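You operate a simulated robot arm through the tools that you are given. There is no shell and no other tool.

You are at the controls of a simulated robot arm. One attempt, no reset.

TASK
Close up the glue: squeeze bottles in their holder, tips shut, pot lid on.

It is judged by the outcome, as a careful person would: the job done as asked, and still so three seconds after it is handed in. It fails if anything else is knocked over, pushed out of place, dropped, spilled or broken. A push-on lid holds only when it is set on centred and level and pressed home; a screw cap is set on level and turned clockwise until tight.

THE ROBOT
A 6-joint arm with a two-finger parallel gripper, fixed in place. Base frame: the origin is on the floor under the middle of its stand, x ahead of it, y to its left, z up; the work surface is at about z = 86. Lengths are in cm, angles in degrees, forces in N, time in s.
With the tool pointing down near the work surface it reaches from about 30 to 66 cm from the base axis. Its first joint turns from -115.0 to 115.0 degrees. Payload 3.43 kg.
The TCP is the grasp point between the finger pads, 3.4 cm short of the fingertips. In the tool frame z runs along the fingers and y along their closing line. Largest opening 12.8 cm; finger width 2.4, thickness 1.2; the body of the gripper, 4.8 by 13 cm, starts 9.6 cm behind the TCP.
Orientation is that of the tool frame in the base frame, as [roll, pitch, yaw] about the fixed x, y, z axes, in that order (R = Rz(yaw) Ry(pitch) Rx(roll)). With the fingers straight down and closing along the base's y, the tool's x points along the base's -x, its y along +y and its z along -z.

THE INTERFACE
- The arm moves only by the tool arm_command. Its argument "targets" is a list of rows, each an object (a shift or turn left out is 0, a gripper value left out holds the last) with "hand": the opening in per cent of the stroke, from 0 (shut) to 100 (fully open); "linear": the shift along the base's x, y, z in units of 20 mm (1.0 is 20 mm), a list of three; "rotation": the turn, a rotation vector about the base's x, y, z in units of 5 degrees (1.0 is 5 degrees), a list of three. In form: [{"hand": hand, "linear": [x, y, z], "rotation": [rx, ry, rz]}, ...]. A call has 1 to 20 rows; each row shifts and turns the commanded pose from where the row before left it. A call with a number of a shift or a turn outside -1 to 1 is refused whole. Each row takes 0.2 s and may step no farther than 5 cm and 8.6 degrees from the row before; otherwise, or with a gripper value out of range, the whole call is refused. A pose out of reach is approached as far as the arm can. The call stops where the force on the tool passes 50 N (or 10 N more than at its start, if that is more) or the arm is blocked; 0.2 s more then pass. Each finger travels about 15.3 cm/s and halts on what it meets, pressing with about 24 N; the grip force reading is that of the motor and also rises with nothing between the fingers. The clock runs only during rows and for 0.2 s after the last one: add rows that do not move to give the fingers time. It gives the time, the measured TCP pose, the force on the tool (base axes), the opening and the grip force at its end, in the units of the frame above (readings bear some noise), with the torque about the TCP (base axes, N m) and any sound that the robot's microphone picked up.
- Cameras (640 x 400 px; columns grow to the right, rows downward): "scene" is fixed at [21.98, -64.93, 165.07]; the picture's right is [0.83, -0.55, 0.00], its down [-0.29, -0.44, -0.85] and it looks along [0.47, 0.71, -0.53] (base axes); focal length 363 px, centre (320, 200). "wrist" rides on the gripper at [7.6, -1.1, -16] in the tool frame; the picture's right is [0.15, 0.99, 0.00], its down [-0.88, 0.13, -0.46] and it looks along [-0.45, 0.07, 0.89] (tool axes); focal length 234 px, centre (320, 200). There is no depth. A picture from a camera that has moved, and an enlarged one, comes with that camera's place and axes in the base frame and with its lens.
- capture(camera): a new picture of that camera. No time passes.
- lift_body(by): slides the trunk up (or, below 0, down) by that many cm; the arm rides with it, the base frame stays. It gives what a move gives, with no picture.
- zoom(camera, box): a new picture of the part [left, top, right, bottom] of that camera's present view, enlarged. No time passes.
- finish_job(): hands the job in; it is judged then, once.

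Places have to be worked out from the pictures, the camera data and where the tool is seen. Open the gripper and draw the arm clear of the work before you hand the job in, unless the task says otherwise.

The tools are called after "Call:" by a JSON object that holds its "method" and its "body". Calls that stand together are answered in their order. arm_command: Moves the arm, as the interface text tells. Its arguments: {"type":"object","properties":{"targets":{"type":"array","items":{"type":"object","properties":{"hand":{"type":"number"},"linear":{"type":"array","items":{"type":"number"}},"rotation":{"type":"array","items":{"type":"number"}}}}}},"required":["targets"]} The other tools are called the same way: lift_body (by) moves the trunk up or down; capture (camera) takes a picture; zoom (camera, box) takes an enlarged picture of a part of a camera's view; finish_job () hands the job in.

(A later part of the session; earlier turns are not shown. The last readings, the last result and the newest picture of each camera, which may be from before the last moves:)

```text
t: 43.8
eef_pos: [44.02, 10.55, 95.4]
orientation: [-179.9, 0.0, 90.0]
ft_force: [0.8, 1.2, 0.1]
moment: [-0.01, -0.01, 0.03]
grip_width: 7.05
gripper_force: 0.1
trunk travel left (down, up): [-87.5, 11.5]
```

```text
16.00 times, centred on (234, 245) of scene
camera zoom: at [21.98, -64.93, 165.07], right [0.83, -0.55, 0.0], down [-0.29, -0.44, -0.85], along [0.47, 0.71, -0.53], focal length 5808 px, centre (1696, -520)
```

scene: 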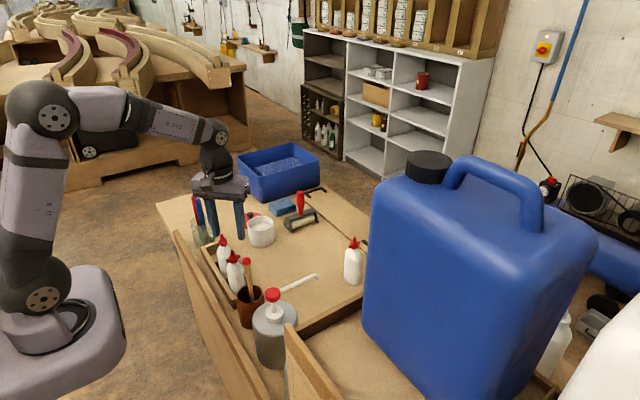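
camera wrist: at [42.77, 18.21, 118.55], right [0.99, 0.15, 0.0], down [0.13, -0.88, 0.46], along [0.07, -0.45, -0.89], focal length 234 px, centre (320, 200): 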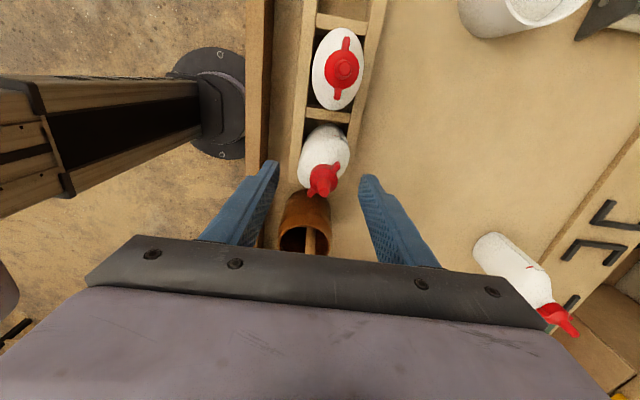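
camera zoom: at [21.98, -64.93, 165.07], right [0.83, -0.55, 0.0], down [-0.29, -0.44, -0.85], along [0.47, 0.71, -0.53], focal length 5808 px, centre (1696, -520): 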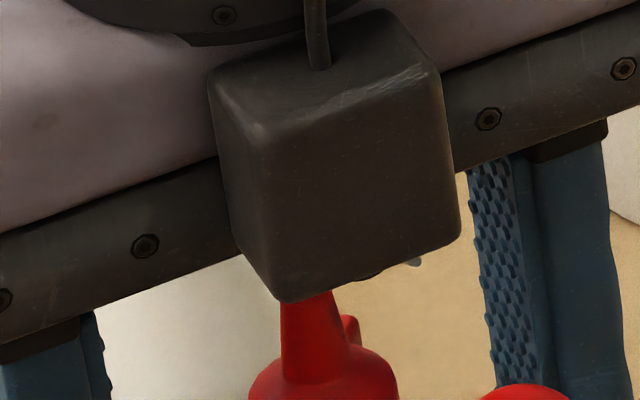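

There is clearance (no force; the box sits in front of the palm, not above the nozzle). Now I close on the flat faces to square the bottle.

Call:
{"method": "arm_command", "body": {"targets": [{"hand": 48, "linear": [0, 0, 0]}, {"hand": 42, "linear": [0, 0, 0]}, {"hand": 38, "linear": [0, 0, 0]}, {"hand": 34, "linear": [0, 0, 0]}, {"hand": 30, "linear": [0, 0, 0]}, {"hand": 30, "linear": [0, 0, 0]}]}}

Call:
{"method": "zoom", "body": {"camera": "wrist", "box": [240, 90, 400, 240]}}

Call:
{"method": "zoom", "body": {"camera": "scene", "box": [205, 235, 265, 295]}}

```text
t: 45.2
eef_pos: [44.13, 10.5, 95.43]
orientation: [180.0, -0.1, 90.0]
ft_force: [1.2, 0.0, 1.1]
moment: [0.02, -0.13, -0.03]
grip_width: 4.96
gripper_force: 24.0
trunk travel left (down, up): [-87.5, 11.5]
```

```text
2.67 times, centred on (320, 165) of wrist
camera zoom: at [42.99, 18.19, 111.36], right [0.99, 0.15, 0.0], down [0.13, -0.88, 0.46], along [0.07, -0.45, -0.89], focal length 624 px, centre (320, 293)
```

zoom: 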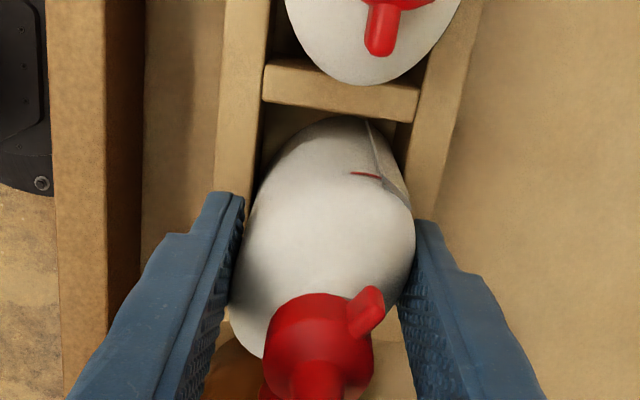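

```text
6.67 times, centred on (235, 265) of scene
camera zoom: at [21.98, -64.93, 165.07], right [0.83, -0.55, 0.0], down [-0.29, -0.44, -0.85], along [0.47, 0.71, -0.53], focal length 2420 px, centre (887, -233)
```

zoom: 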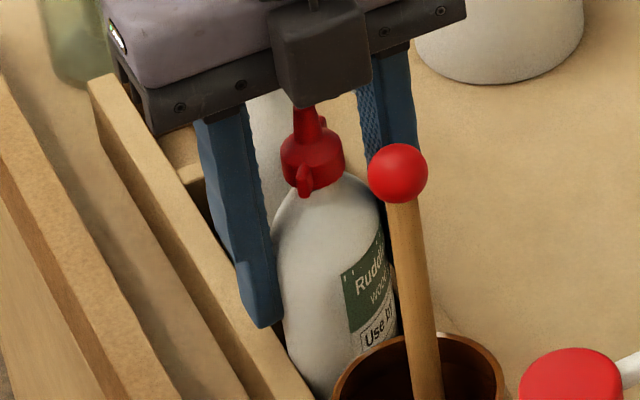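

The pads hold the body at ~30° skew. Gripping the body (not the cap), I rotate the tool back +30° to square the bottle in its slot.

Call:
{"method": "arm_command", "body": {"targets": [{"hand": 30, "rotation": [0, 0, 1]}, {"rotation": [0, 0, 1]}, {"rotation": [0, 0, 1]}, {"rotation": [0, 0, 1]}, {"rotation": [0, 0, 1]}, {"linear": [0, 0, 0]}]}}

Call:
{"method": "zoom", "body": {"camera": "wrist", "box": [240, 90, 400, 240]}}

Call:
{"method": "zoom", "body": {"camera": "scene", "box": [205, 235, 265, 295]}}

```text
t: 46.6
eef_pos: [44.08, 10.51, 95.45]
orientation: [179.9, 0.0, 115.1]
ft_force: [-0.1, 3.0, 5.2]
moment: [0.19, 0.17, -0.06]
grip_width: 4.98
gripper_force: 23.9
trunk travel left (down, up): [-87.5, 11.5]
```

```text
2.67 times, centred on (320, 165) of wrist
camera zoom: at [39.86, 17.0, 111.35], right [0.83, 0.55, 0.0], down [0.49, -0.74, 0.46], along [0.25, -0.38, -0.89], focal length 624 px, centre (320, 293)
```

zoom: 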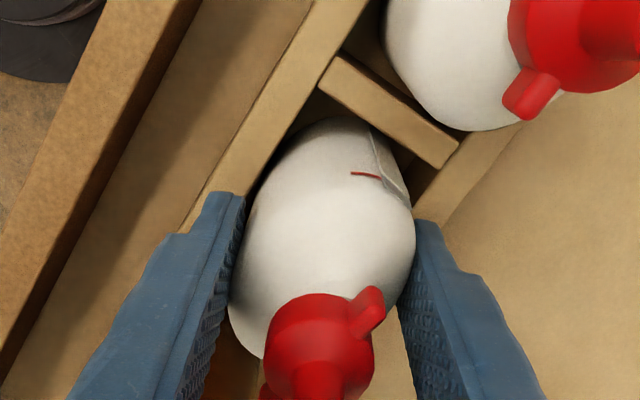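

```text
6.67 times, centred on (235, 265) of scene
camera zoom: at [21.98, -64.93, 165.07], right [0.83, -0.55, 0.0], down [-0.29, -0.44, -0.85], along [0.47, 0.71, -0.53], focal length 2420 px, centre (887, -233)
```

zoom: 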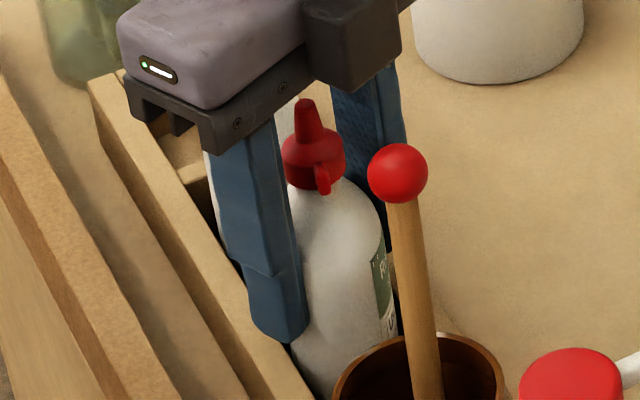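

Nearly square; one more 5° and then I open and rise.

Call:
{"method": "arm_command", "body": {"targets": [{"hand": 30, "rotation": [0, 0, 1]}, {"linear": [0, 0, 0]}, {"hand": 55, "linear": [0, 0, 0]}, {"hand": 55, "linear": [0, 0, 0]}, {"linear": [0, 0, 0.8]}, {"linear": [0, 0, 0.9]}, {"linear": [0, 0, 0.9]}, {"linear": [0, 0, 0.9]}, {"linear": [0, 0, 0.9]}, {"linear": [0, 0, 0.9]}, {"linear": [0, 0, 0.9]}, {"linear": [0, 0, 0]}]}}

Call:
{"method": "capture", "body": {"camera": "wrist"}}

Call:
{"method": "zoom", "body": {"camera": "scene", "box": [205, 235, 265, 295]}}

```text
t: 49.2
eef_pos: [44.08, 10.51, 107.74]
orientation: [179.9, 0.0, 120.0]
ft_force: [0.4, 0.1, 0.2]
moment: [-0.01, -0.01, -0.01]
grip_width: 7.05
gripper_force: 0.1
trunk travel left (down, up): [-87.5, 11.5]
```

```text
taken
camera wrist: at [39.33, 16.62, 123.65], right [0.78, 0.62, 0.0], down [0.55, -0.7, 0.46], along [0.28, -0.36, -0.89], focal length 234 px, centre (320, 200)
```

wrist: 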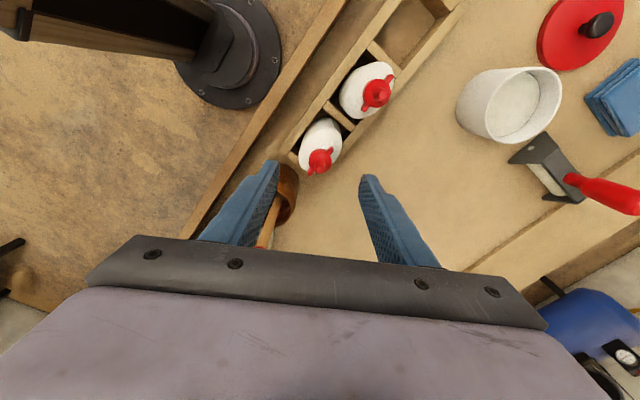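

```text
6.67 times, centred on (235, 265) of scene
camera zoom: at [21.98, -64.93, 165.07], right [0.83, -0.55, 0.0], down [-0.29, -0.44, -0.85], along [0.47, 0.71, -0.53], focal length 2420 px, centre (887, -233)
```

zoom: 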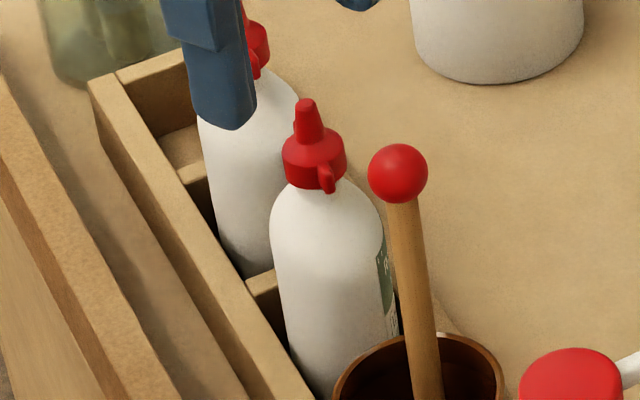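

Bottle 2 now stands like bottle 1. Zooming in to compare wing-to-body alignment for both.

Call:
{"method": "zoom", "body": {"camera": "wrist", "box": [285, 45, 405, 185]}}

Call:
{"method": "zoom", "body": {"camera": "scene", "box": [222, 242, 246, 262]}}

```text
2.86 times, centred on (345, 115) of wrist
camera zoom: at [39.33, 16.62, 123.65], right [0.78, 0.62, 0.0], down [0.55, -0.7, 0.46], along [0.28, -0.36, -0.89], focal length 669 px, centre (249, 443)
```

zoom: 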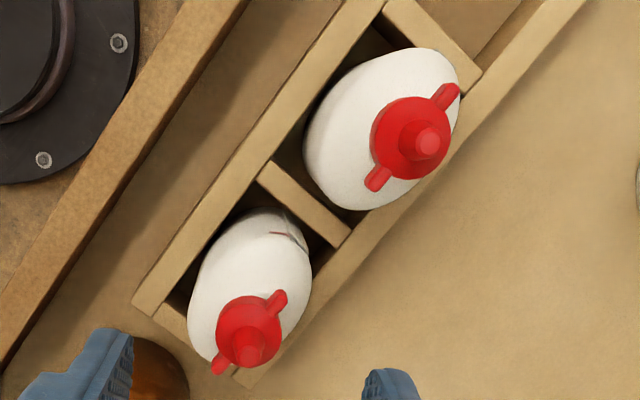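

```text
16.00 times, centred on (234, 252) of scene
camera zoom: at [21.98, -64.93, 165.07], right [0.83, -0.55, 0.0], down [-0.29, -0.44, -0.85], along [0.47, 0.71, -0.53], focal length 5808 px, centre (1696, -632)
```

zoom: 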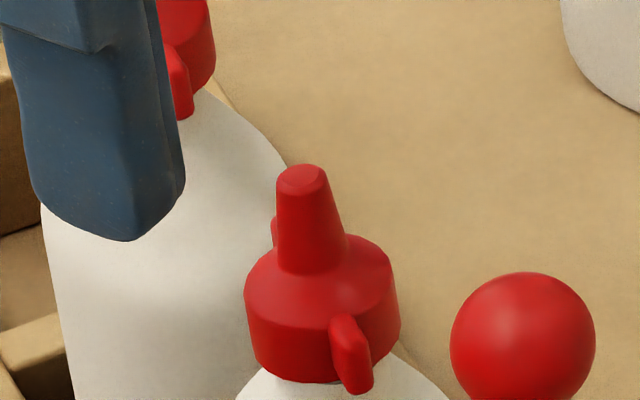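

Bottles 1 and 2 match: wings along the wide axis. Next, bottle 3 (axis ≈ (75.2, −2.7)): I turn the tool back to yaw 180, move out over the bench at a safe height and tilt outward 30°.

Call:
{"method": "arm_command", "body": {"targets": [{"hand": 55, "linear": [0.4, -0.4, 0.5], "rotation": [0, 0, 1]}, {"linear": [0.6, -0.5, 0.4], "rotation": [0, 0, 1]}, {"linear": [0.6, -0.5, 0.3], "rotation": [0, 0, 1]}, {"linear": [0.6, -0.5, 0], "rotation": [0, 0, 1]}, {"linear": [0.6, -0.5, 0], "rotation": [0, 0, 1]}, {"linear": [0.6, -0.5, 0], "rotation": [0, 0, 1]}, {"linear": [0.6, -0.5, 0], "rotation": [0, 0, 1]}, {"linear": [0.6, -0.6, 0], "rotation": [0, 0, 1]}, {"linear": [0.6, -0.6, 0], "rotation": [0, 0, 1]}, {"linear": [0.6, -0.6, 0], "rotation": [0, 0, 1]}, {"linear": [0.6, -0.7, 0], "rotation": [0, 0, 1]}, {"linear": [0.6, -0.7, 0], "rotation": [0, 0, 1]}, {"hand": 100, "linear": [0, 0, 0], "rotation": [0, -1, 0]}, {"linear": [0, 0, 0], "rotation": [0, -1, 0]}, {"linear": [0, 0, 0], "rotation": [0, -1, 0]}, {"linear": [0, 0, 0], "rotation": [0, -1, 0]}, {"linear": [0, 0, 0], "rotation": [0, -1, 0]}, {"linear": [0, 0, 0], "rotation": [0, -1, 0]}, {"linear": [0, 0, 0]}]}}

Call:
{"method": "capture", "body": {"camera": "wrist"}}

Call:
{"method": "capture", "body": {"camera": "scene"}}

```text
t: 53.2
eef_pos: [58.0, -2.67, 110.2]
orientation: [-180.0, 30.1, -179.9]
ft_force: [-0.7, 0.2, -0.3]
moment: [0.01, 0.0, 0.0]
grip_width: 12.78
gripper_force: 0.0
trunk travel left (down, up): [-87.5, 11.5]
```

```text
taken
camera wrist: at [43.52, -3.7, 120.19], right [-0.13, 0.99, -0.07], down [0.53, 0.13, 0.84], along [0.84, 0.07, -0.54], focal length 234 px, centre (320, 200)
```

wrist: 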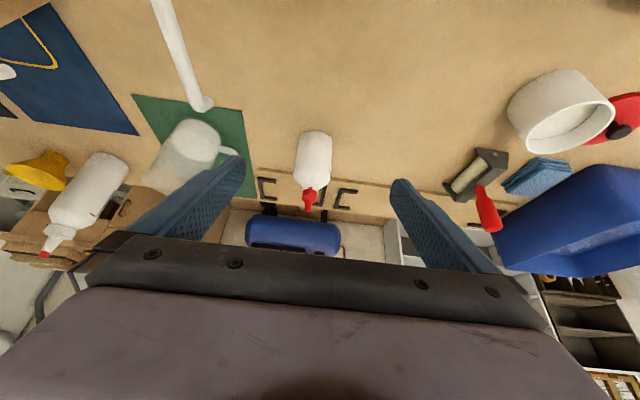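

```text
taken
```

scene: 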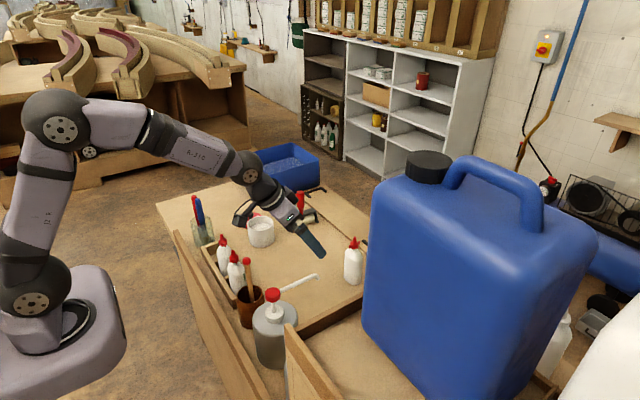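

Bottle 3 is in clear view with the jug handle ~6 cm off to the left. Zooming to refine its position and orientation.

Call:
{"method": "zoom", "body": {"camera": "wrist", "box": [270, 120, 360, 220]}}

Call:
{"method": "zoom", "body": {"camera": "scene", "box": [300, 220, 380, 290]}}

```text
4.00 times, centred on (315, 170) of wrist
camera zoom: at [43.52, -3.7, 120.19], right [-0.13, 0.99, -0.07], down [0.53, 0.13, 0.84], along [0.84, 0.07, -0.54], focal length 937 px, centre (340, 320)
```

zoom: 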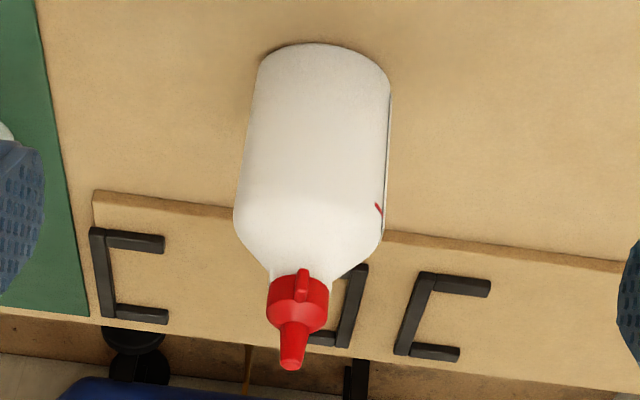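

```text
5.71 times, centred on (340, 255) of scene
camera zoom: at [21.98, -64.93, 165.07], right [0.83, -0.55, 0.0], down [-0.29, -0.44, -0.85], along [0.47, 0.71, -0.53], focal length 2074 px, centre (206, -114)
```

zoom: 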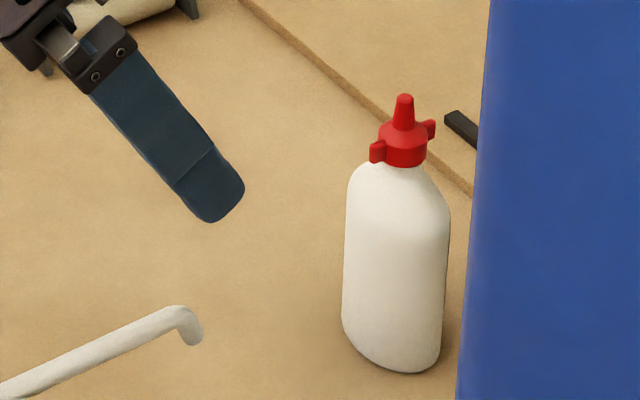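

Bottle 3's axis is (75.2, −2.82). The pump spout tip is at about (56.2, −12.3, 104), so I go forward first, then down at x≈66 with the opening narrowed to ~10 cm.

Call:
{"method": "arm_command", "body": {"targets": [{"hand": 80, "linear": [1, 0, 0]}, {"linear": [1, 0, 0]}, {"linear": [1, 0, 0]}, {"linear": [1, 0, 0]}, {"linear": [0, 0, -0.95]}, {"linear": [0, 0, -0.95]}, {"linear": [0, 0, -0.95]}, {"linear": [0, 0, -0.95]}, {"linear": [0, 0, -0.95]}, {"linear": [0, 0, -0.95]}, {"linear": [0, -0.04, -0.95]}, {"linear": [0, -0.04, -0.95]}, {"linear": [0, 0, 0]}]}}

Call:
{"method": "capture", "body": {"camera": "wrist"}}

Call:
{"method": "capture", "body": {"camera": "scene"}}

```text
t: 56.0
eef_pos: [66.12, -2.79, 94.88]
orientation: [-180.0, 30.0, 179.9]
ft_force: [0.1, 0.3, 0.3]
moment: [0.02, -0.02, 0.01]
grip_width: 10.24
gripper_force: 0.0
trunk travel left (down, up): [-87.5, 11.5]
```

```text
taken
camera wrist: at [51.49, -3.79, 104.95], right [-0.13, 0.99, -0.07], down [0.53, 0.13, 0.84], along [0.84, 0.07, -0.55], focal length 234 px, centre (320, 200)
```

wrist: 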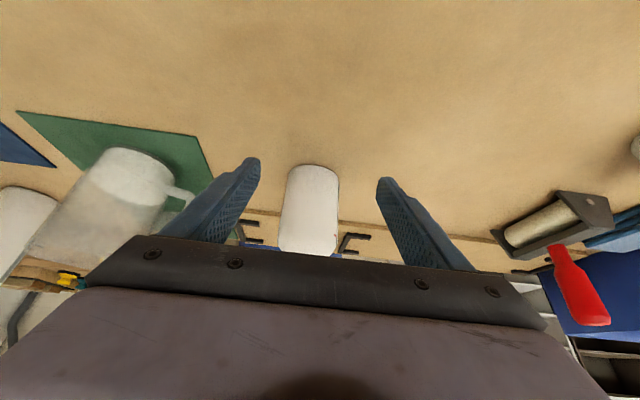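

```text
taken
```

scene: 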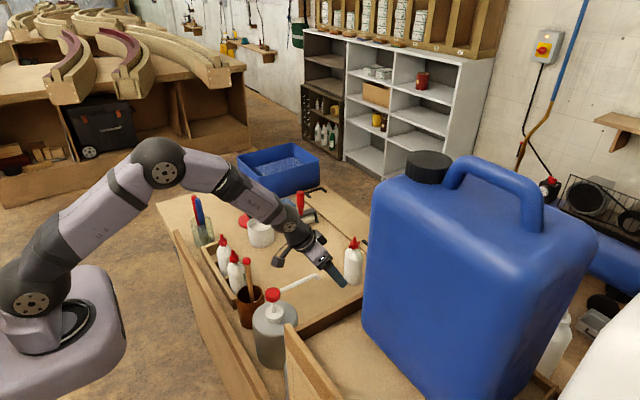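

Aligned. Sliding forward 8.3 cm to straddle bottle 3.

Call:
{"method": "arm_command", "body": {"targets": [{"hand": 80, "linear": [0.8, 0, 0]}, {"linear": [0.8, 0, 0]}, {"linear": [0.8, 0, 0]}, {"linear": [0.8, 0, 0]}, {"linear": [0.9, 0, 0]}, {"linear": [0, 0, 0]}]}}

Call:
{"method": "zoom", "body": {"camera": "wrist", "box": [200, 90, 440, 260]}}

Call:
{"method": "zoom", "body": {"camera": "scene", "box": [290, 210, 400, 300]}}

```text
t: 57.4
eef_pos: [74.15, -2.83, 94.73]
orientation: [-179.9, 30.1, 179.9]
ft_force: [-0.5, 1.7, -0.1]
moment: [-0.01, 0.0, 0.0]
grip_width: 10.23
gripper_force: 0.0
trunk travel left (down, up): [-87.5, 11.5]
```

```text
2.35 times, centred on (320, 175) of wrist
camera zoom: at [59.69, -3.89, 104.78], right [-0.13, 0.99, -0.07], down [0.53, 0.13, 0.84], along [0.84, 0.07, -0.55], focal length 551 px, centre (320, 259)
```

zoom: 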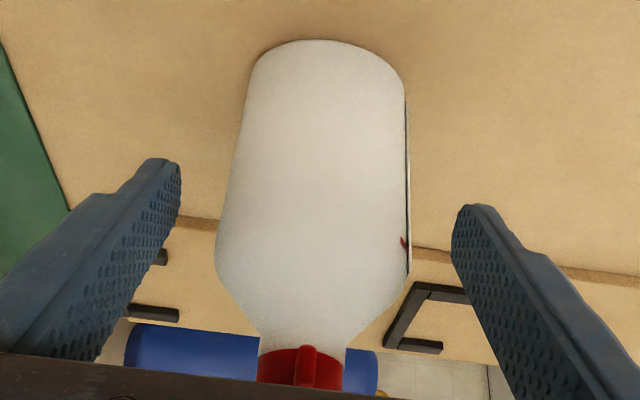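

```text
4.44 times, centred on (345, 255) of scene
camera zoom: at [21.98, -64.93, 165.07], right [0.83, -0.55, 0.0], down [-0.29, -0.44, -0.85], along [0.47, 0.71, -0.53], focal length 1613 px, centre (209, -44)
```

zoom: 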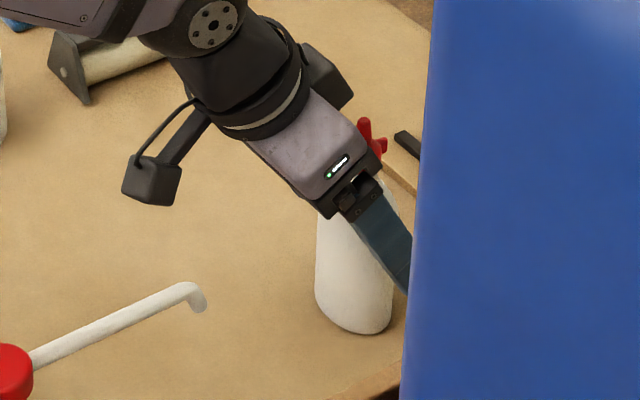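

Straddled; the axis is ~1.1 cm ahead of the TCP, so I nudge +0.25 cm and close.

Call:
{"method": "arm_command", "body": {"targets": [{"hand": 70, "linear": [0.12, 0, 0.05]}, {"hand": 40, "linear": [0, 0, 0]}, {"hand": 40, "linear": [0, 0, 0]}, {"hand": 40, "linear": [0, 0, 0]}]}}

Call:
{"method": "arm_command", "body": {"targets": [{"hand": 40, "linear": [0, 0, 0.3]}, {"linear": [0, 0, 0.4]}, {"linear": [0, 0, 0.5]}, {"linear": [0, 0, 0.5]}, {"linear": [0, 0, 0]}]}}

Call:
{"method": "capture", "body": {"camera": "wrist"}}

Call:
{"method": "zoom", "body": {"camera": "scene", "box": [290, 210, 400, 300]}}

```text
t: 58.4
eef_pos: [74.5, -2.83, 94.92]
orientation: [180.0, 30.0, -180.0]
ft_force: [-0.2, -0.3, 0.4]
moment: [0.01, 0.01, 0.01]
grip_width: 6.22
gripper_force: 23.4
trunk travel left (down, up): [-87.5, 11.5]
```

```text
t: 59.6
eef_pos: [74.45, -2.71, 98.37]
orientation: [-179.9, 29.9, -180.0]
ft_force: [-0.7, 0.0, -2.4]
moment: [0.02, 0.02, -0.02]
grip_width: 6.23
gripper_force: 23.9
trunk travel left (down, up): [-87.5, 11.5]
```

```text
taken
camera wrist: at [59.99, -3.79, 108.33], right [-0.13, 0.99, -0.07], down [0.54, 0.13, 0.83], along [0.84, 0.07, -0.55], focal length 234 px, centre (320, 200)
```

wrist: 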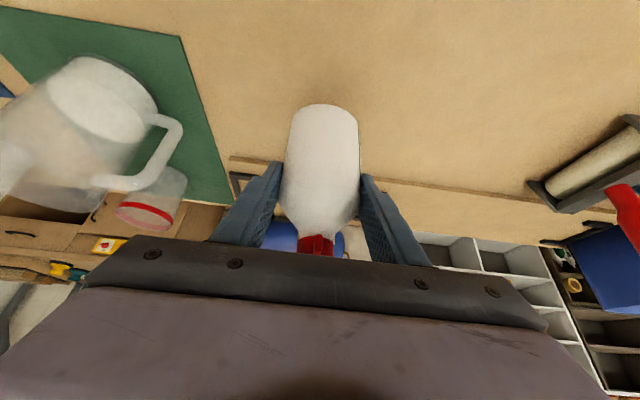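

```text
4.44 times, centred on (345, 255) of scene
camera zoom: at [21.98, -64.93, 165.07], right [0.83, -0.55, 0.0], down [-0.29, -0.44, -0.85], along [0.47, 0.71, -0.53], focal length 1613 px, centre (209, -44)
```

zoom: 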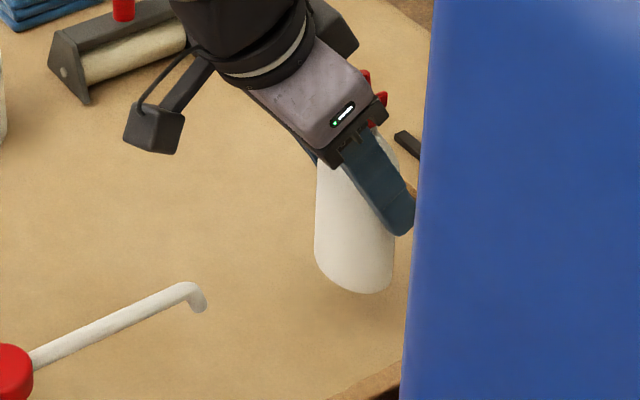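

Bottle 3 is up and upright. I raise it to base z≈96.6 and carry it around over the open bench toward (58, 27), clear of the pot rim and bottles.

Call:
{"method": "arm_command", "body": {"targets": [{"hand": 40, "linear": [0, 0, 0.9]}, {"linear": [0, 0, 0.9]}, {"linear": [-0.2, 0.2, 0.9]}, {"linear": [-0.4, 0.6, 0.9]}, {"linear": [-0.5, 0.9, 0.4]}, {"linear": [-0.5, 0.94, 0]}, {"linear": [-0.5, 0.94, 0]}, {"linear": [-0.5, 0.94, 0]}, {"linear": [-0.5, 0.94, 0]}, {"linear": [-0.5, 0.94, 0]}, {"linear": [-0.5, 0.94, 0]}, {"linear": [-0.5, 0.94, 0]}, {"linear": [-0.5, 0.94, 0]}, {"linear": [-0.5, 0.94, 0]}, {"linear": [-0.5, 0.94, 0]}, {"linear": [-0.5, 0.94, 0]}, {"linear": [-0.5, 0.94, 0]}, {"linear": [-0.5, 0.94, 0]}, {"linear": [-0.6, 0.7, 0]}, {"linear": [0, 0, 0]}]}}

Call:
{"method": "capture", "body": {"camera": "wrist"}}

Call:
{"method": "capture", "body": {"camera": "scene"}}

```text
t: 63.8
eef_pos: [58.18, 26.67, 106.36]
orientation: [180.0, 30.0, -180.0]
ft_force: [-0.3, -0.5, -2.6]
moment: [-0.02, 0.01, -0.03]
grip_width: 6.22
gripper_force: 23.9
trunk travel left (down, up): [-87.5, 11.5]
```

```text
taken
camera wrist: at [43.74, 25.51, 116.37], right [-0.13, 0.99, -0.07], down [0.54, 0.13, 0.83], along [0.84, 0.07, -0.55], focal length 234 px, centre (320, 200)
```

wrist: 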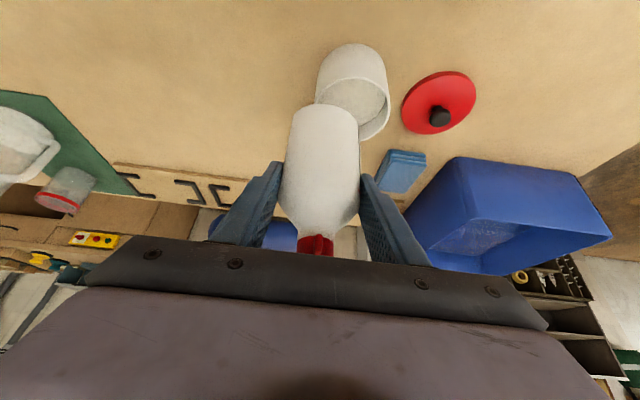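

```text
taken
```

scene: 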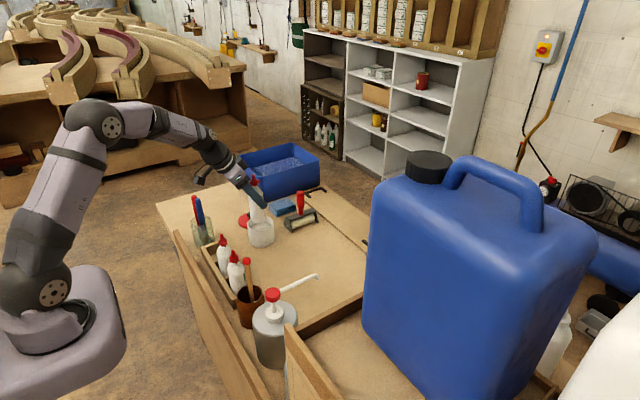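

Clear. I carry it straight back over the right-hand slot and look.

Call:
{"method": "arm_command", "body": {"targets": [{"hand": 40, "linear": [-0.8, 0.03, 0]}, {"linear": [-0.85, 0.03, 0]}, {"linear": [-0.85, 0.03, 0]}, {"linear": [-0.85, 0.03, 0]}, {"linear": [-0.85, 0.03, 0]}, {"linear": [-0.85, 0.03, 0]}, {"linear": [-0.85, 0.03, 0]}, {"linear": [-0.8, 0.03, 0]}, {"linear": [-0.7, 0.03, -0.2]}, {"linear": [0, 0, -0.6]}, {"linear": [0, 0, -0.6]}, {"linear": [0, 0, 0]}]}}

Call:
{"method": "zoom", "body": {"camera": "wrist", "box": [240, 20, 420, 140]}}

Call:
{"method": "capture", "body": {"camera": "wrist"}}

Call:
{"method": "zoom", "body": {"camera": "scene", "box": [180, 190, 280, 280]}}

```text
t: 66.4
eef_pos: [43.35, 27.1, 103.52]
orientation: [-180.0, 30.0, 180.0]
ft_force: [-0.5, -0.1, -1.7]
moment: [0.03, 0.03, 0.01]
grip_width: 6.24
gripper_force: 24.0
trunk travel left (down, up): [-87.5, 11.5]
```

```text
3.33 times, centred on (330, 80) of wrist
camera zoom: at [28.87, 26.0, 113.51], right [-0.13, 0.99, -0.07], down [0.54, 0.13, 0.83], along [0.84, 0.07, -0.55], focal length 781 px, centre (287, 600)
```

zoom: 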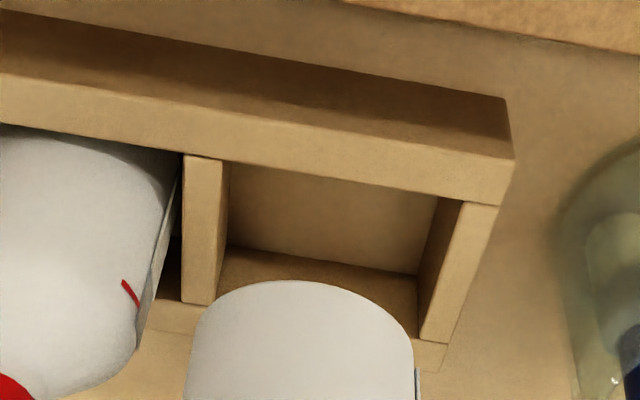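

```text
taken
camera wrist: at [28.87, 26.0, 113.51], right [-0.13, 0.99, -0.07], down [0.54, 0.13, 0.83], along [0.84, 0.07, -0.55], focal length 234 px, centre (320, 200)
```

wrist: 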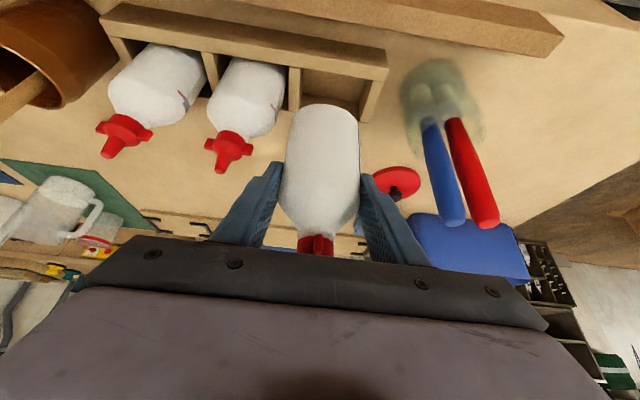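

```text
4.44 times, centred on (230, 235) of scene
camera zoom: at [21.98, -64.93, 165.07], right [0.83, -0.55, 0.0], down [-0.29, -0.44, -0.85], along [0.47, 0.71, -0.53], focal length 1613 px, centre (720, 44)
```

zoom: 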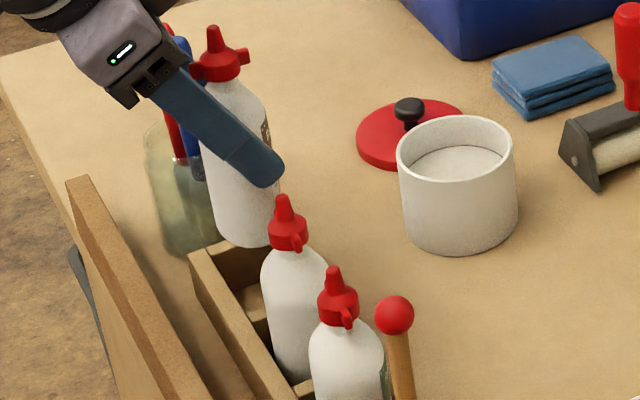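

Slot 3 spans y≈24.0–31.4 (centre 27.7); the bottle's centre is ≈27.2, so I shift +0.45 in y and lower to just above the rim.

Call:
{"method": "arm_command", "body": {"targets": [{"hand": 40, "linear": [0, 0.11, -0.4]}, {"linear": [0, 0.11, -0.5]}, {"linear": [0, 0, -0.5]}, {"linear": [0, 0, -0.5]}, {"linear": [0, 0, 0]}]}}

Call:
{"method": "zoom", "body": {"camera": "wrist", "box": [240, 40, 420, 160]}}

Call:
{"method": "zoom", "body": {"camera": "scene", "box": [180, 200, 260, 280]}}

```text
t: 67.6
eef_pos: [43.23, 27.67, 99.8]
orientation: [-179.9, 29.9, 179.9]
ft_force: [0.1, -0.4, -2.0]
moment: [0.0, 0.02, 0.01]
grip_width: 6.24
gripper_force: 23.9
trunk travel left (down, up): [-87.5, 11.5]
```

```text
3.33 times, centred on (330, 100) of wrist
camera zoom: at [28.7, 26.49, 109.77], right [-0.13, 0.99, -0.07], down [0.53, 0.13, 0.83], along [0.84, 0.07, -0.55], focal length 781 px, centre (287, 533)
```

zoom: 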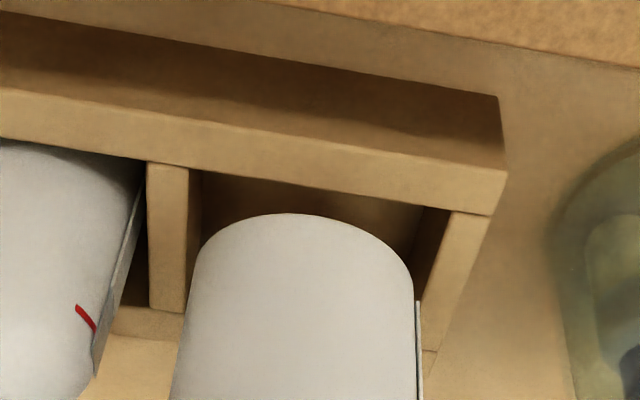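

```text
5.00 times, centred on (220, 240) of scene
camera zoom: at [21.98, -64.93, 165.07], right [0.83, -0.55, 0.0], down [-0.29, -0.44, -0.85], along [0.47, 0.71, -0.53], focal length 1815 px, centre (820, 0)
```

zoom: 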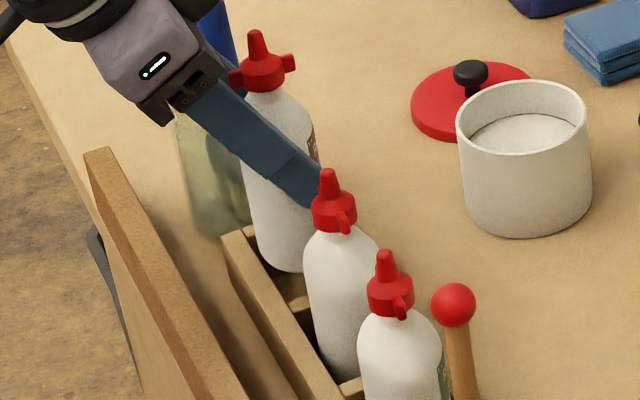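

Clearances ≈0.25–0.4 cm all round; I add +0.1 in x and lower into the slot.

Call:
{"method": "arm_command", "body": {"targets": [{"hand": 40, "linear": [0.05, -0.02, -0.3]}, {"linear": [0, 0, -0.3]}, {"linear": [0, 0, -0.3]}, {"linear": [0, 0, -0.3]}, {"linear": [0, 0, -0.3]}, {"linear": [0, 0, -0.3]}, {"linear": [0, 0, 0]}]}}

Call:
{"method": "zoom", "body": {"camera": "wrist", "box": [240, 60, 420, 180]}}

```text
t: 69.2
eef_pos: [43.55, 27.38, 96.1]
orientation: [-180.0, 30.1, 179.9]
ft_force: [0.3, -0.2, -2.9]
moment: [0.01, 0.02, -0.01]
grip_width: 6.21
gripper_force: 23.6
trunk travel left (down, up): [-87.5, 11.5]
```

```text
3.33 times, centred on (330, 120) of wrist
camera zoom: at [29.03, 26.32, 106.09], right [-0.13, 0.99, -0.07], down [0.53, 0.13, 0.83], along [0.84, 0.07, -0.55], focal length 781 px, centre (287, 467)
```

zoom: 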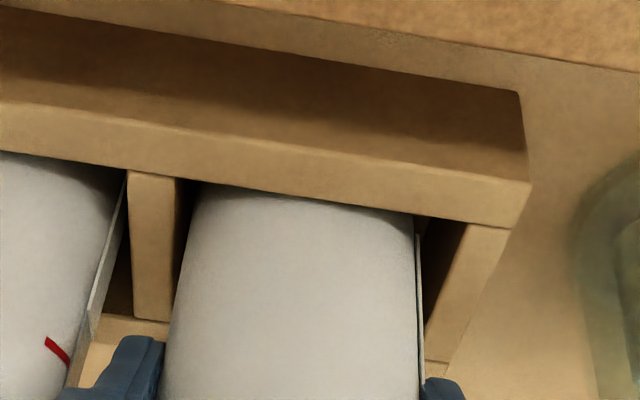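

Call:
{"method": "arm_command", "body": {"targets": [{"hand": 40, "linear": [0, 0, -0.15]}, {"linear": [0, 0, -0.15]}, {"linear": [0, 0, -0.1]}, {"linear": [0, 0, 0]}]}}

```text
t: 70.2
eef_pos: [43.46, 27.4, 95.27]
orientation: [-180.0, 29.9, -179.9]
ft_force: [0.5, 0.4, -2.0]
moment: [0.04, 0.02, 0.04]
grip_width: 6.23
gripper_force: 24.3
trunk travel left (down, up): [-87.5, 11.5]
```

Bottle 3 is in the slot, ~0.3 cm above the floor. A final small lowering until contact.

Call:
{"method": "arm_command", "body": {"targets": [{"hand": 40, "linear": [0, 0, -0.1]}, {"linear": [0, 0, -0.06]}, {"linear": [0, 0, 0]}]}}

```text
t: 71.0
eef_pos: [43.46, 27.48, 95.07]
orientation: [-179.9, 30.0, -179.9]
ft_force: [0.4, 0.7, -2.0]
moment: [-0.02, 0.0, 0.04]
grip_width: 6.24
gripper_force: 24.3
trunk travel left (down, up): [-87.5, 11.5]
```

Call:
{"method": "arm_command", "body": {"targets": [{"hand": 40, "linear": [0, 0, -0.05]}, {"linear": [0, 0, -0.03]}, {"linear": [0, 0, 0]}]}}

```text
t: 71.8
eef_pos: [43.7, 27.47, 94.91]
orientation: [179.9, 30.0, 179.9]
ft_force: [0.4, 0.7, -1.7]
moment: [0.01, -0.01, 0.03]
grip_width: 6.25
gripper_force: 24.6
trunk travel left (down, up): [-87.5, 11.5]
```

Still no contact; a tiny bit further.

Call:
{"method": "arm_command", "body": {"targets": [{"hand": 40, "linear": [0, 0, -0.05]}, {"linear": [0, 0, 0]}, {"linear": [0, 0, 0]}]}}

```text
t: 72.6
eef_pos: [43.7, 27.46, 94.8]
orientation: [-180.0, 29.9, -179.9]
ft_force: [-0.3, -0.9, -0.5]
moment: [0.04, -0.01, -0.04]
grip_width: 6.23
gripper_force: 24.0
trunk travel left (down, up): [-87.5, 11.5]
```

The weight has come off: it's seated. I open to just ~7.0 cm and rise straight up.

Call:
{"method": "arm_command", "body": {"targets": [{"hand": 52, "linear": [0, 0, 0]}, {"hand": 55, "linear": [0, 0, 0]}, {"hand": 55, "linear": [0, 0, 0]}, {"linear": [0, 0, 0.4]}, {"linear": [0, 0, 0.8]}, {"linear": [0, 0, 0.9]}, {"linear": [0, 0, 0.9]}, {"linear": [0, 0, 0.9]}, {"linear": [0, 0, 0.9]}, {"linear": [0, 0, 0.9]}, {"linear": [0, 0, 0.9]}, {"linear": [0, 0, 0.9]}, {"linear": [0, 0, 0]}]}}

Call:
{"method": "capture", "body": {"camera": "wrist"}}

Call:
{"method": "zoom", "body": {"camera": "scene", "box": [190, 210, 270, 280]}}

```text
t: 75.4
eef_pos: [43.49, 27.3, 109.65]
orientation: [180.0, 30.0, 180.0]
ft_force: [0.1, 0.3, 0.3]
moment: [0.0, 0.02, 0.03]
grip_width: 7.06
gripper_force: 0.0
trunk travel left (down, up): [-87.5, 11.5]
```

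```text
taken
camera wrist: at [28.85, 26.29, 119.7], right [-0.13, 0.99, -0.07], down [0.53, 0.13, 0.83], along [0.84, 0.07, -0.55], focal length 234 px, centre (320, 200)
```

wrist: 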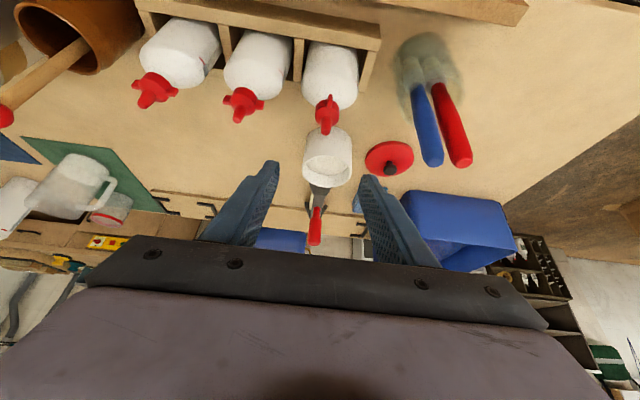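

```text
5.71 times, centred on (230, 245) of scene
camera zoom: at [21.98, -64.93, 165.07], right [0.83, -0.55, 0.0], down [-0.29, -0.44, -0.85], along [0.47, 0.71, -0.53], focal length 2074 px, centre (834, -57)
```

zoom: 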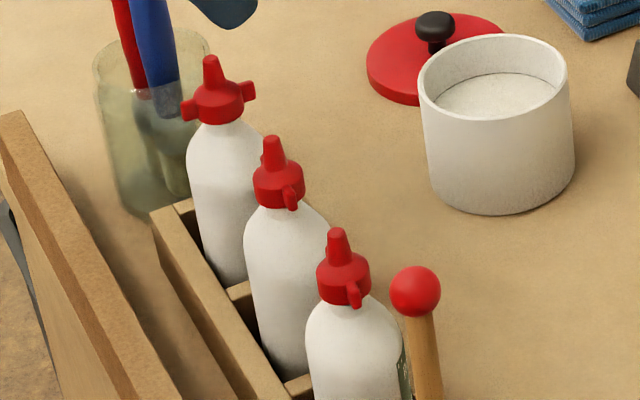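

All three bottles are in the holder; bottle 3's wings still lie across (open). I straighten the tool and turn +90° above bottle 3, as before.

Call:
{"method": "arm_command", "body": {"targets": [{"hand": 45, "linear": [0.05, 0.02, 0.1], "rotation": [0, 1, 0]}, {"linear": [0.05, 0.02, 0.1], "rotation": [0, 1, 0]}, {"linear": [0.05, 0.02, 0.1], "rotation": [0, 1, 0]}, {"linear": [0.05, 0.02, 0], "rotation": [0, 1, 0]}, {"linear": [0.05, 0.02, 0], "rotation": [0, 1, 0]}, {"linear": [0.05, 0, 0], "rotation": [0, 1, 0]}, {"rotation": [0, 0, 1]}, {"rotation": [0, 0, 1]}, {"rotation": [0, 0, 1]}, {"rotation": [0, 0, 1]}, {"rotation": [0, 0, 1]}, {"rotation": [0, 0, 1]}, {"rotation": [0, 0, 1]}, {"rotation": [0, 0, 1]}, {"rotation": [0, 0, 1]}, {"linear": [0, 0, 0]}]}}

Call:
{"method": "zoom", "body": {"camera": "wrist", "box": [285, 100, 375, 220]}}

Call:
{"method": "capture", "body": {"camera": "scene"}}

```text
t: 78.8
eef_pos: [44.06, 27.59, 110.44]
orientation: [-180.0, -0.1, -134.9]
ft_force: [-0.7, 0.5, 1.0]
moment: [-0.04, -0.01, -0.02]
grip_width: 5.77
gripper_force: 0.1
trunk travel left (down, up): [-87.5, 11.5]
```

```text
3.33 times, centred on (330, 160) of wrist
camera zoom: at [39.5, 21.54, 126.42], right [-0.8, 0.59, 0.0], down [0.53, 0.72, 0.46], along [0.27, 0.37, -0.89], focal length 781 px, centre (287, 333)
```

zoom: 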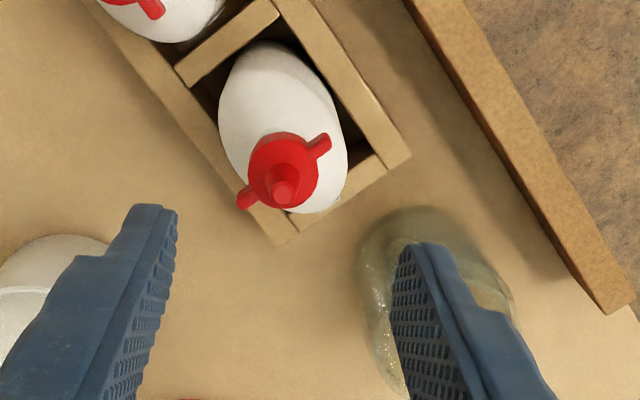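

```text
taken
```

scene: 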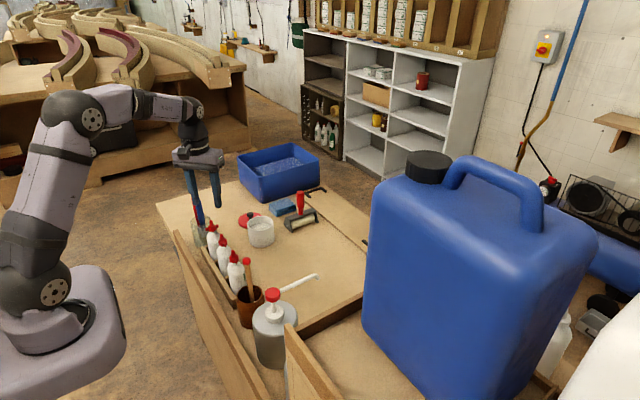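

Cap 3 centre is (44.0, 27.54), wings along x, right below the TCP. Finishing the turn and descending to the wings.

Call:
{"method": "arm_command", "body": {"targets": [{"hand": 45, "rotation": [0, 0, 1]}, {"rotation": [0, 0, 1]}, {"rotation": [0, 0, 1]}, {"rotation": [0, 0, 1]}, {"rotation": [0, 0, 1]}, {"rotation": [0, 0, 1]}, {"rotation": [0, 0, 1]}, {"rotation": [0, 0, 1]}, {"rotation": [0, 0, 1]}, {"linear": [0, 0, -0.9]}, {"linear": [0, 0, -0.9]}, {"linear": [0, 0, -0.9]}, {"linear": [0, 0, -0.6]}, {"linear": [0, 0, -0.6]}, {"linear": [0, 0, -0.5]}, {"linear": [0, 0, 0]}]}}

Call:
{"method": "zoom", "body": {"camera": "wrist", "box": [260, 130, 380, 230]}}

Call:
{"method": "zoom", "body": {"camera": "scene", "box": [180, 195, 250, 265]}}

```text
t: 82.2
eef_pos: [44.14, 27.66, 101.36]
orientation: [-179.9, 0.0, -90.0]
ft_force: [-0.3, -0.3, 0.2]
moment: [0.03, -0.01, 0.0]
grip_width: 5.77
gripper_force: 0.0
trunk travel left (down, up): [-87.5, 11.5]
```

```text
4.00 times, centred on (320, 180) of wrist
camera zoom: at [45.23, 20.05, 117.43], right [-0.99, -0.15, 0.0], down [-0.13, 0.88, 0.46], along [-0.07, 0.45, -0.89], focal length 937 px, centre (320, 280)
```

zoom: 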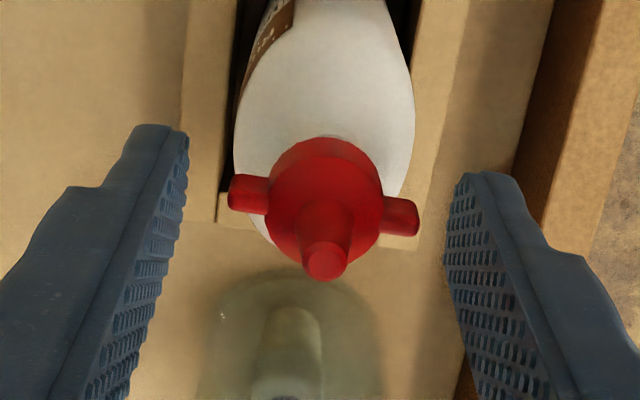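

```text
5.71 times, centred on (215, 230) of scene
camera zoom: at [21.98, -64.93, 165.07], right [0.83, -0.55, 0.0], down [-0.29, -0.44, -0.85], along [0.47, 0.71, -0.53], focal length 2074 px, centre (920, 29)
```

zoom: 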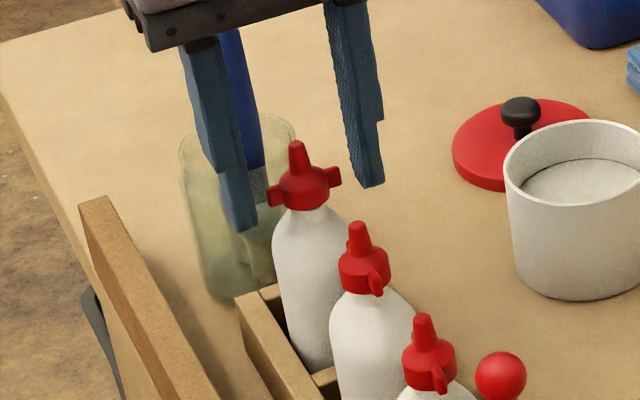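

Same alignment as for bottle 2. I close on the wing ends and turn clockwise 60° to begin.

Call:
{"method": "arm_command", "body": {"targets": [{"hand": 30, "linear": [0, 0, 0]}, {"hand": 20, "linear": [0, 0, 0]}, {"hand": 20, "linear": [0, 0, 0]}]}}

Call:
{"method": "arm_command", "body": {"targets": [{"hand": 20, "rotation": [0, 0, -1]}, {"rotation": [0, 0, -1]}, {"rotation": [0, 0, -1]}, {"rotation": [0, 0, -1]}, {"rotation": [0, 0, -1]}, {"rotation": [0, 0, -1]}, {"rotation": [0, 0, -1]}, {"rotation": [0, 0, -1]}, {"rotation": [0, 0, -1]}, {"rotation": [0, 0, -1]}, {"rotation": [0, 0, -1]}, {"rotation": [0, 0, -1]}, {"linear": [0, 0, 0]}]}}

Call:
{"method": "zoom", "body": {"camera": "wrist", "box": [260, 110, 380, 230]}}

Call:
{"method": "zoom", "body": {"camera": "scene", "box": [180, 195, 250, 265]}}

```text
t: 83.0
eef_pos: [44.14, 27.61, 101.57]
orientation: [179.9, 0.0, -89.9]
ft_force: [-0.5, -0.3, 1.0]
moment: [0.02, 0.01, -0.01]
grip_width: 3.92
gripper_force: 23.8
trunk travel left (down, up): [-87.5, 11.5]
```

```text
t: 85.8
eef_pos: [44.14, 27.59, 101.66]
orientation: [180.0, 0.0, -150.1]
ft_force: [1.7, -0.1, -0.4]
moment: [0.01, -0.12, 0.0]
grip_width: 3.89
gripper_force: 23.7
trunk travel left (down, up): [-87.5, 11.5]
```

```text
3.33 times, centred on (320, 170) of wrist
camera zoom: at [38.11, 22.97, 117.6], right [-0.62, 0.78, 0.0], down [0.7, 0.55, 0.45], along [0.36, 0.28, -0.89], focal length 781 px, centre (320, 300)
```

zoom: 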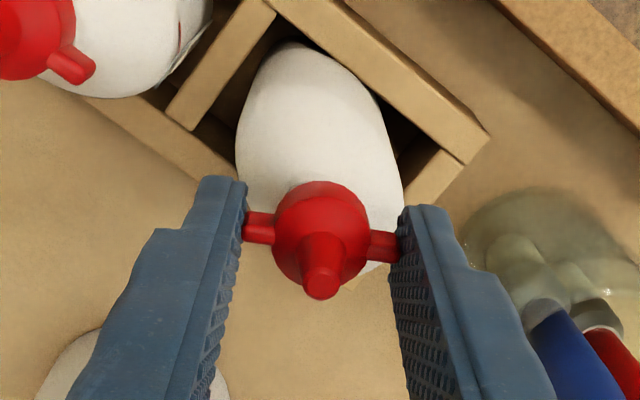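

```text
5.71 times, centred on (215, 230) of scene
camera zoom: at [21.98, -64.93, 165.07], right [0.83, -0.55, 0.0], down [-0.29, -0.44, -0.85], along [0.47, 0.71, -0.53], focal length 2074 px, centre (920, 29)
```

zoom: 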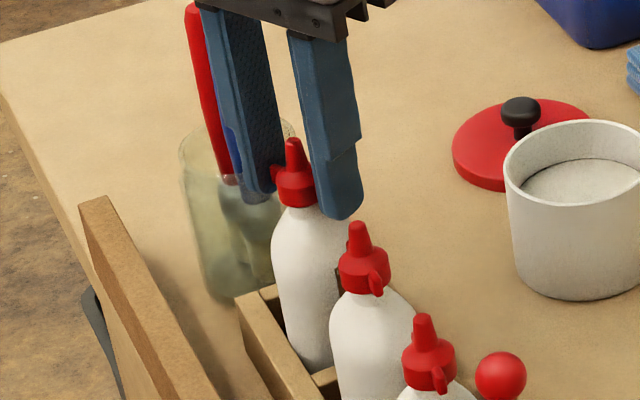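

Body held and cap turning freely with low torque. Continuing clockwise 50° more.

Call:
{"method": "arm_command", "body": {"targets": [{"hand": 20, "rotation": [0, 0, -1]}, {"rotation": [0, 0, -1]}, {"rotation": [0, 0, -1]}, {"rotation": [0, 0, -1]}, {"rotation": [0, 0, -1]}, {"rotation": [0, 0, -1]}, {"rotation": [0, 0, -1]}, {"rotation": [0, 0, -1]}, {"rotation": [0, 0, -1]}, {"rotation": [0, 0, -1]}, {"linear": [0, 0, 0]}]}}

Call:
{"method": "zoom", "body": {"camera": "wrist", "box": [260, 110, 380, 230]}}

Call:
{"method": "zoom", "body": {"camera": "scene", "box": [180, 195, 250, 265]}}

```text
t: 88.2
eef_pos: [44.18, 27.52, 101.59]
orientation: [-180.0, 0.0, 159.9]
ft_force: [0.7, 0.9, 0.0]
moment: [0.02, -0.21, -0.02]
grip_width: 3.89
gripper_force: 24.2
trunk travel left (down, up): [-87.5, 11.5]
```

```text
3.33 times, centred on (320, 170) of wrist
camera zoom: at [36.59, 29.25, 117.5], right [0.2, 0.98, 0.0], down [0.87, -0.18, 0.46], along [0.45, -0.09, -0.89], focal length 781 px, centre (320, 300)
```

zoom: 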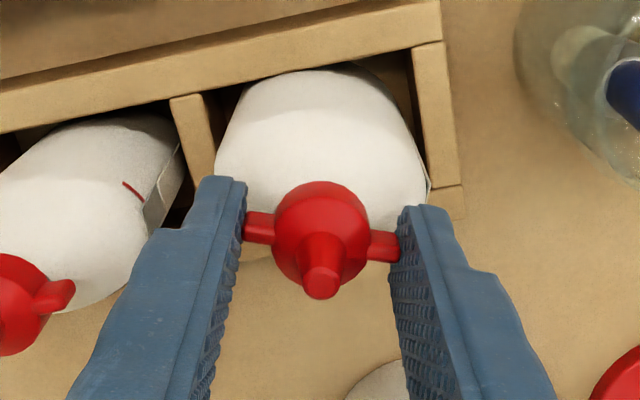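

```text
5.71 times, centred on (215, 230) of scene
camera zoom: at [21.98, -64.93, 165.07], right [0.83, -0.55, 0.0], down [-0.29, -0.44, -0.85], along [0.47, 0.71, -0.53], focal length 2074 px, centre (920, 29)
```

zoom: 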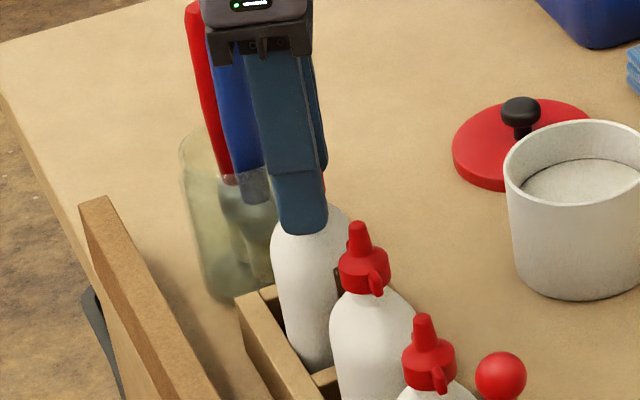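

Wings are now in line with the body. I continue in 5° steps to feel the stop.

Call:
{"method": "arm_command", "body": {"targets": [{"hand": 20, "rotation": [0, 0, -1]}, {"rotation": [0, 0, -1]}, {"linear": [0, 0, 0]}]}}

Call:
{"method": "arm_command", "body": {"targets": [{"hand": 20, "rotation": [0, 0, -1]}, {"rotation": [0, 0, -1]}, {"linear": [0, 0, 0]}]}}

Call:
{"method": "zoom", "body": {"camera": "wrist", "box": [260, 110, 380, 230]}}

Call:
{"method": "zoom", "body": {"camera": "scene", "box": [180, 195, 250, 265]}}

```text
t: 89.0
eef_pos: [44.29, 27.79, 101.47]
orientation: [179.9, 0.0, 150.0]
ft_force: [5.1, -1.0, 0.1]
moment: [-0.19, -0.6, 0.05]
grip_width: 3.91
gripper_force: 24.3
trunk travel left (down, up): [-87.5, 11.5]
```

```text
t: 89.8
eef_pos: [44.14, 27.65, 101.67]
orientation: [-180.0, -0.1, 139.9]
ft_force: [4.0, 1.2, -0.5]
moment: [0.07, -0.07, 0.29]
grip_width: 3.93
gripper_force: 23.8
trunk travel left (down, up): [-87.5, 11.5]
```

```text
3.33 times, centred on (320, 170) of wrist
camera zoom: at [37.55, 31.73, 117.51], right [0.52, 0.85, 0.0], down [0.76, -0.47, 0.45], along [0.39, -0.24, -0.89], focal length 781 px, centre (320, 300)
```

zoom: 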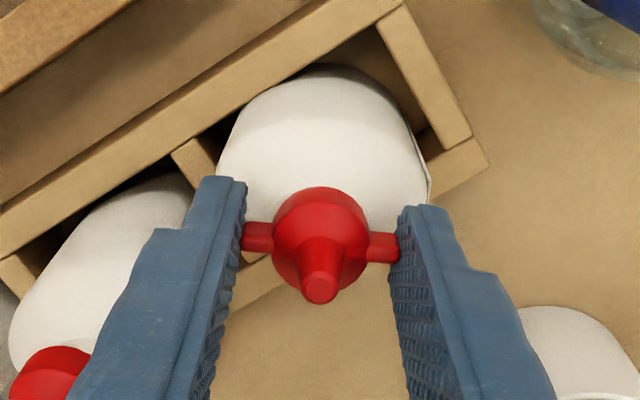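

```text
5.71 times, centred on (215, 230) of scene
camera zoom: at [21.98, -64.93, 165.07], right [0.83, -0.55, 0.0], down [-0.29, -0.44, -0.85], along [0.47, 0.71, -0.53], focal length 2074 px, centre (920, 29)
```

zoom: 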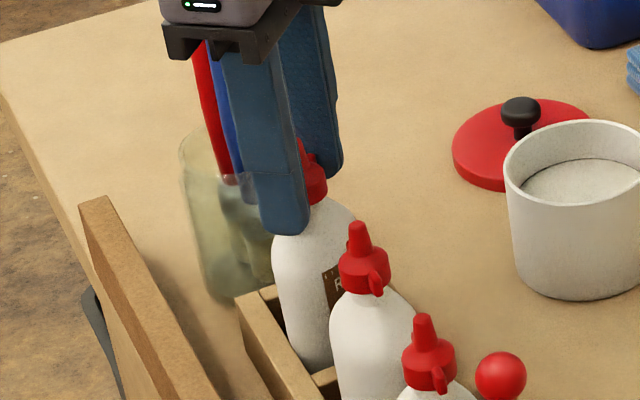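

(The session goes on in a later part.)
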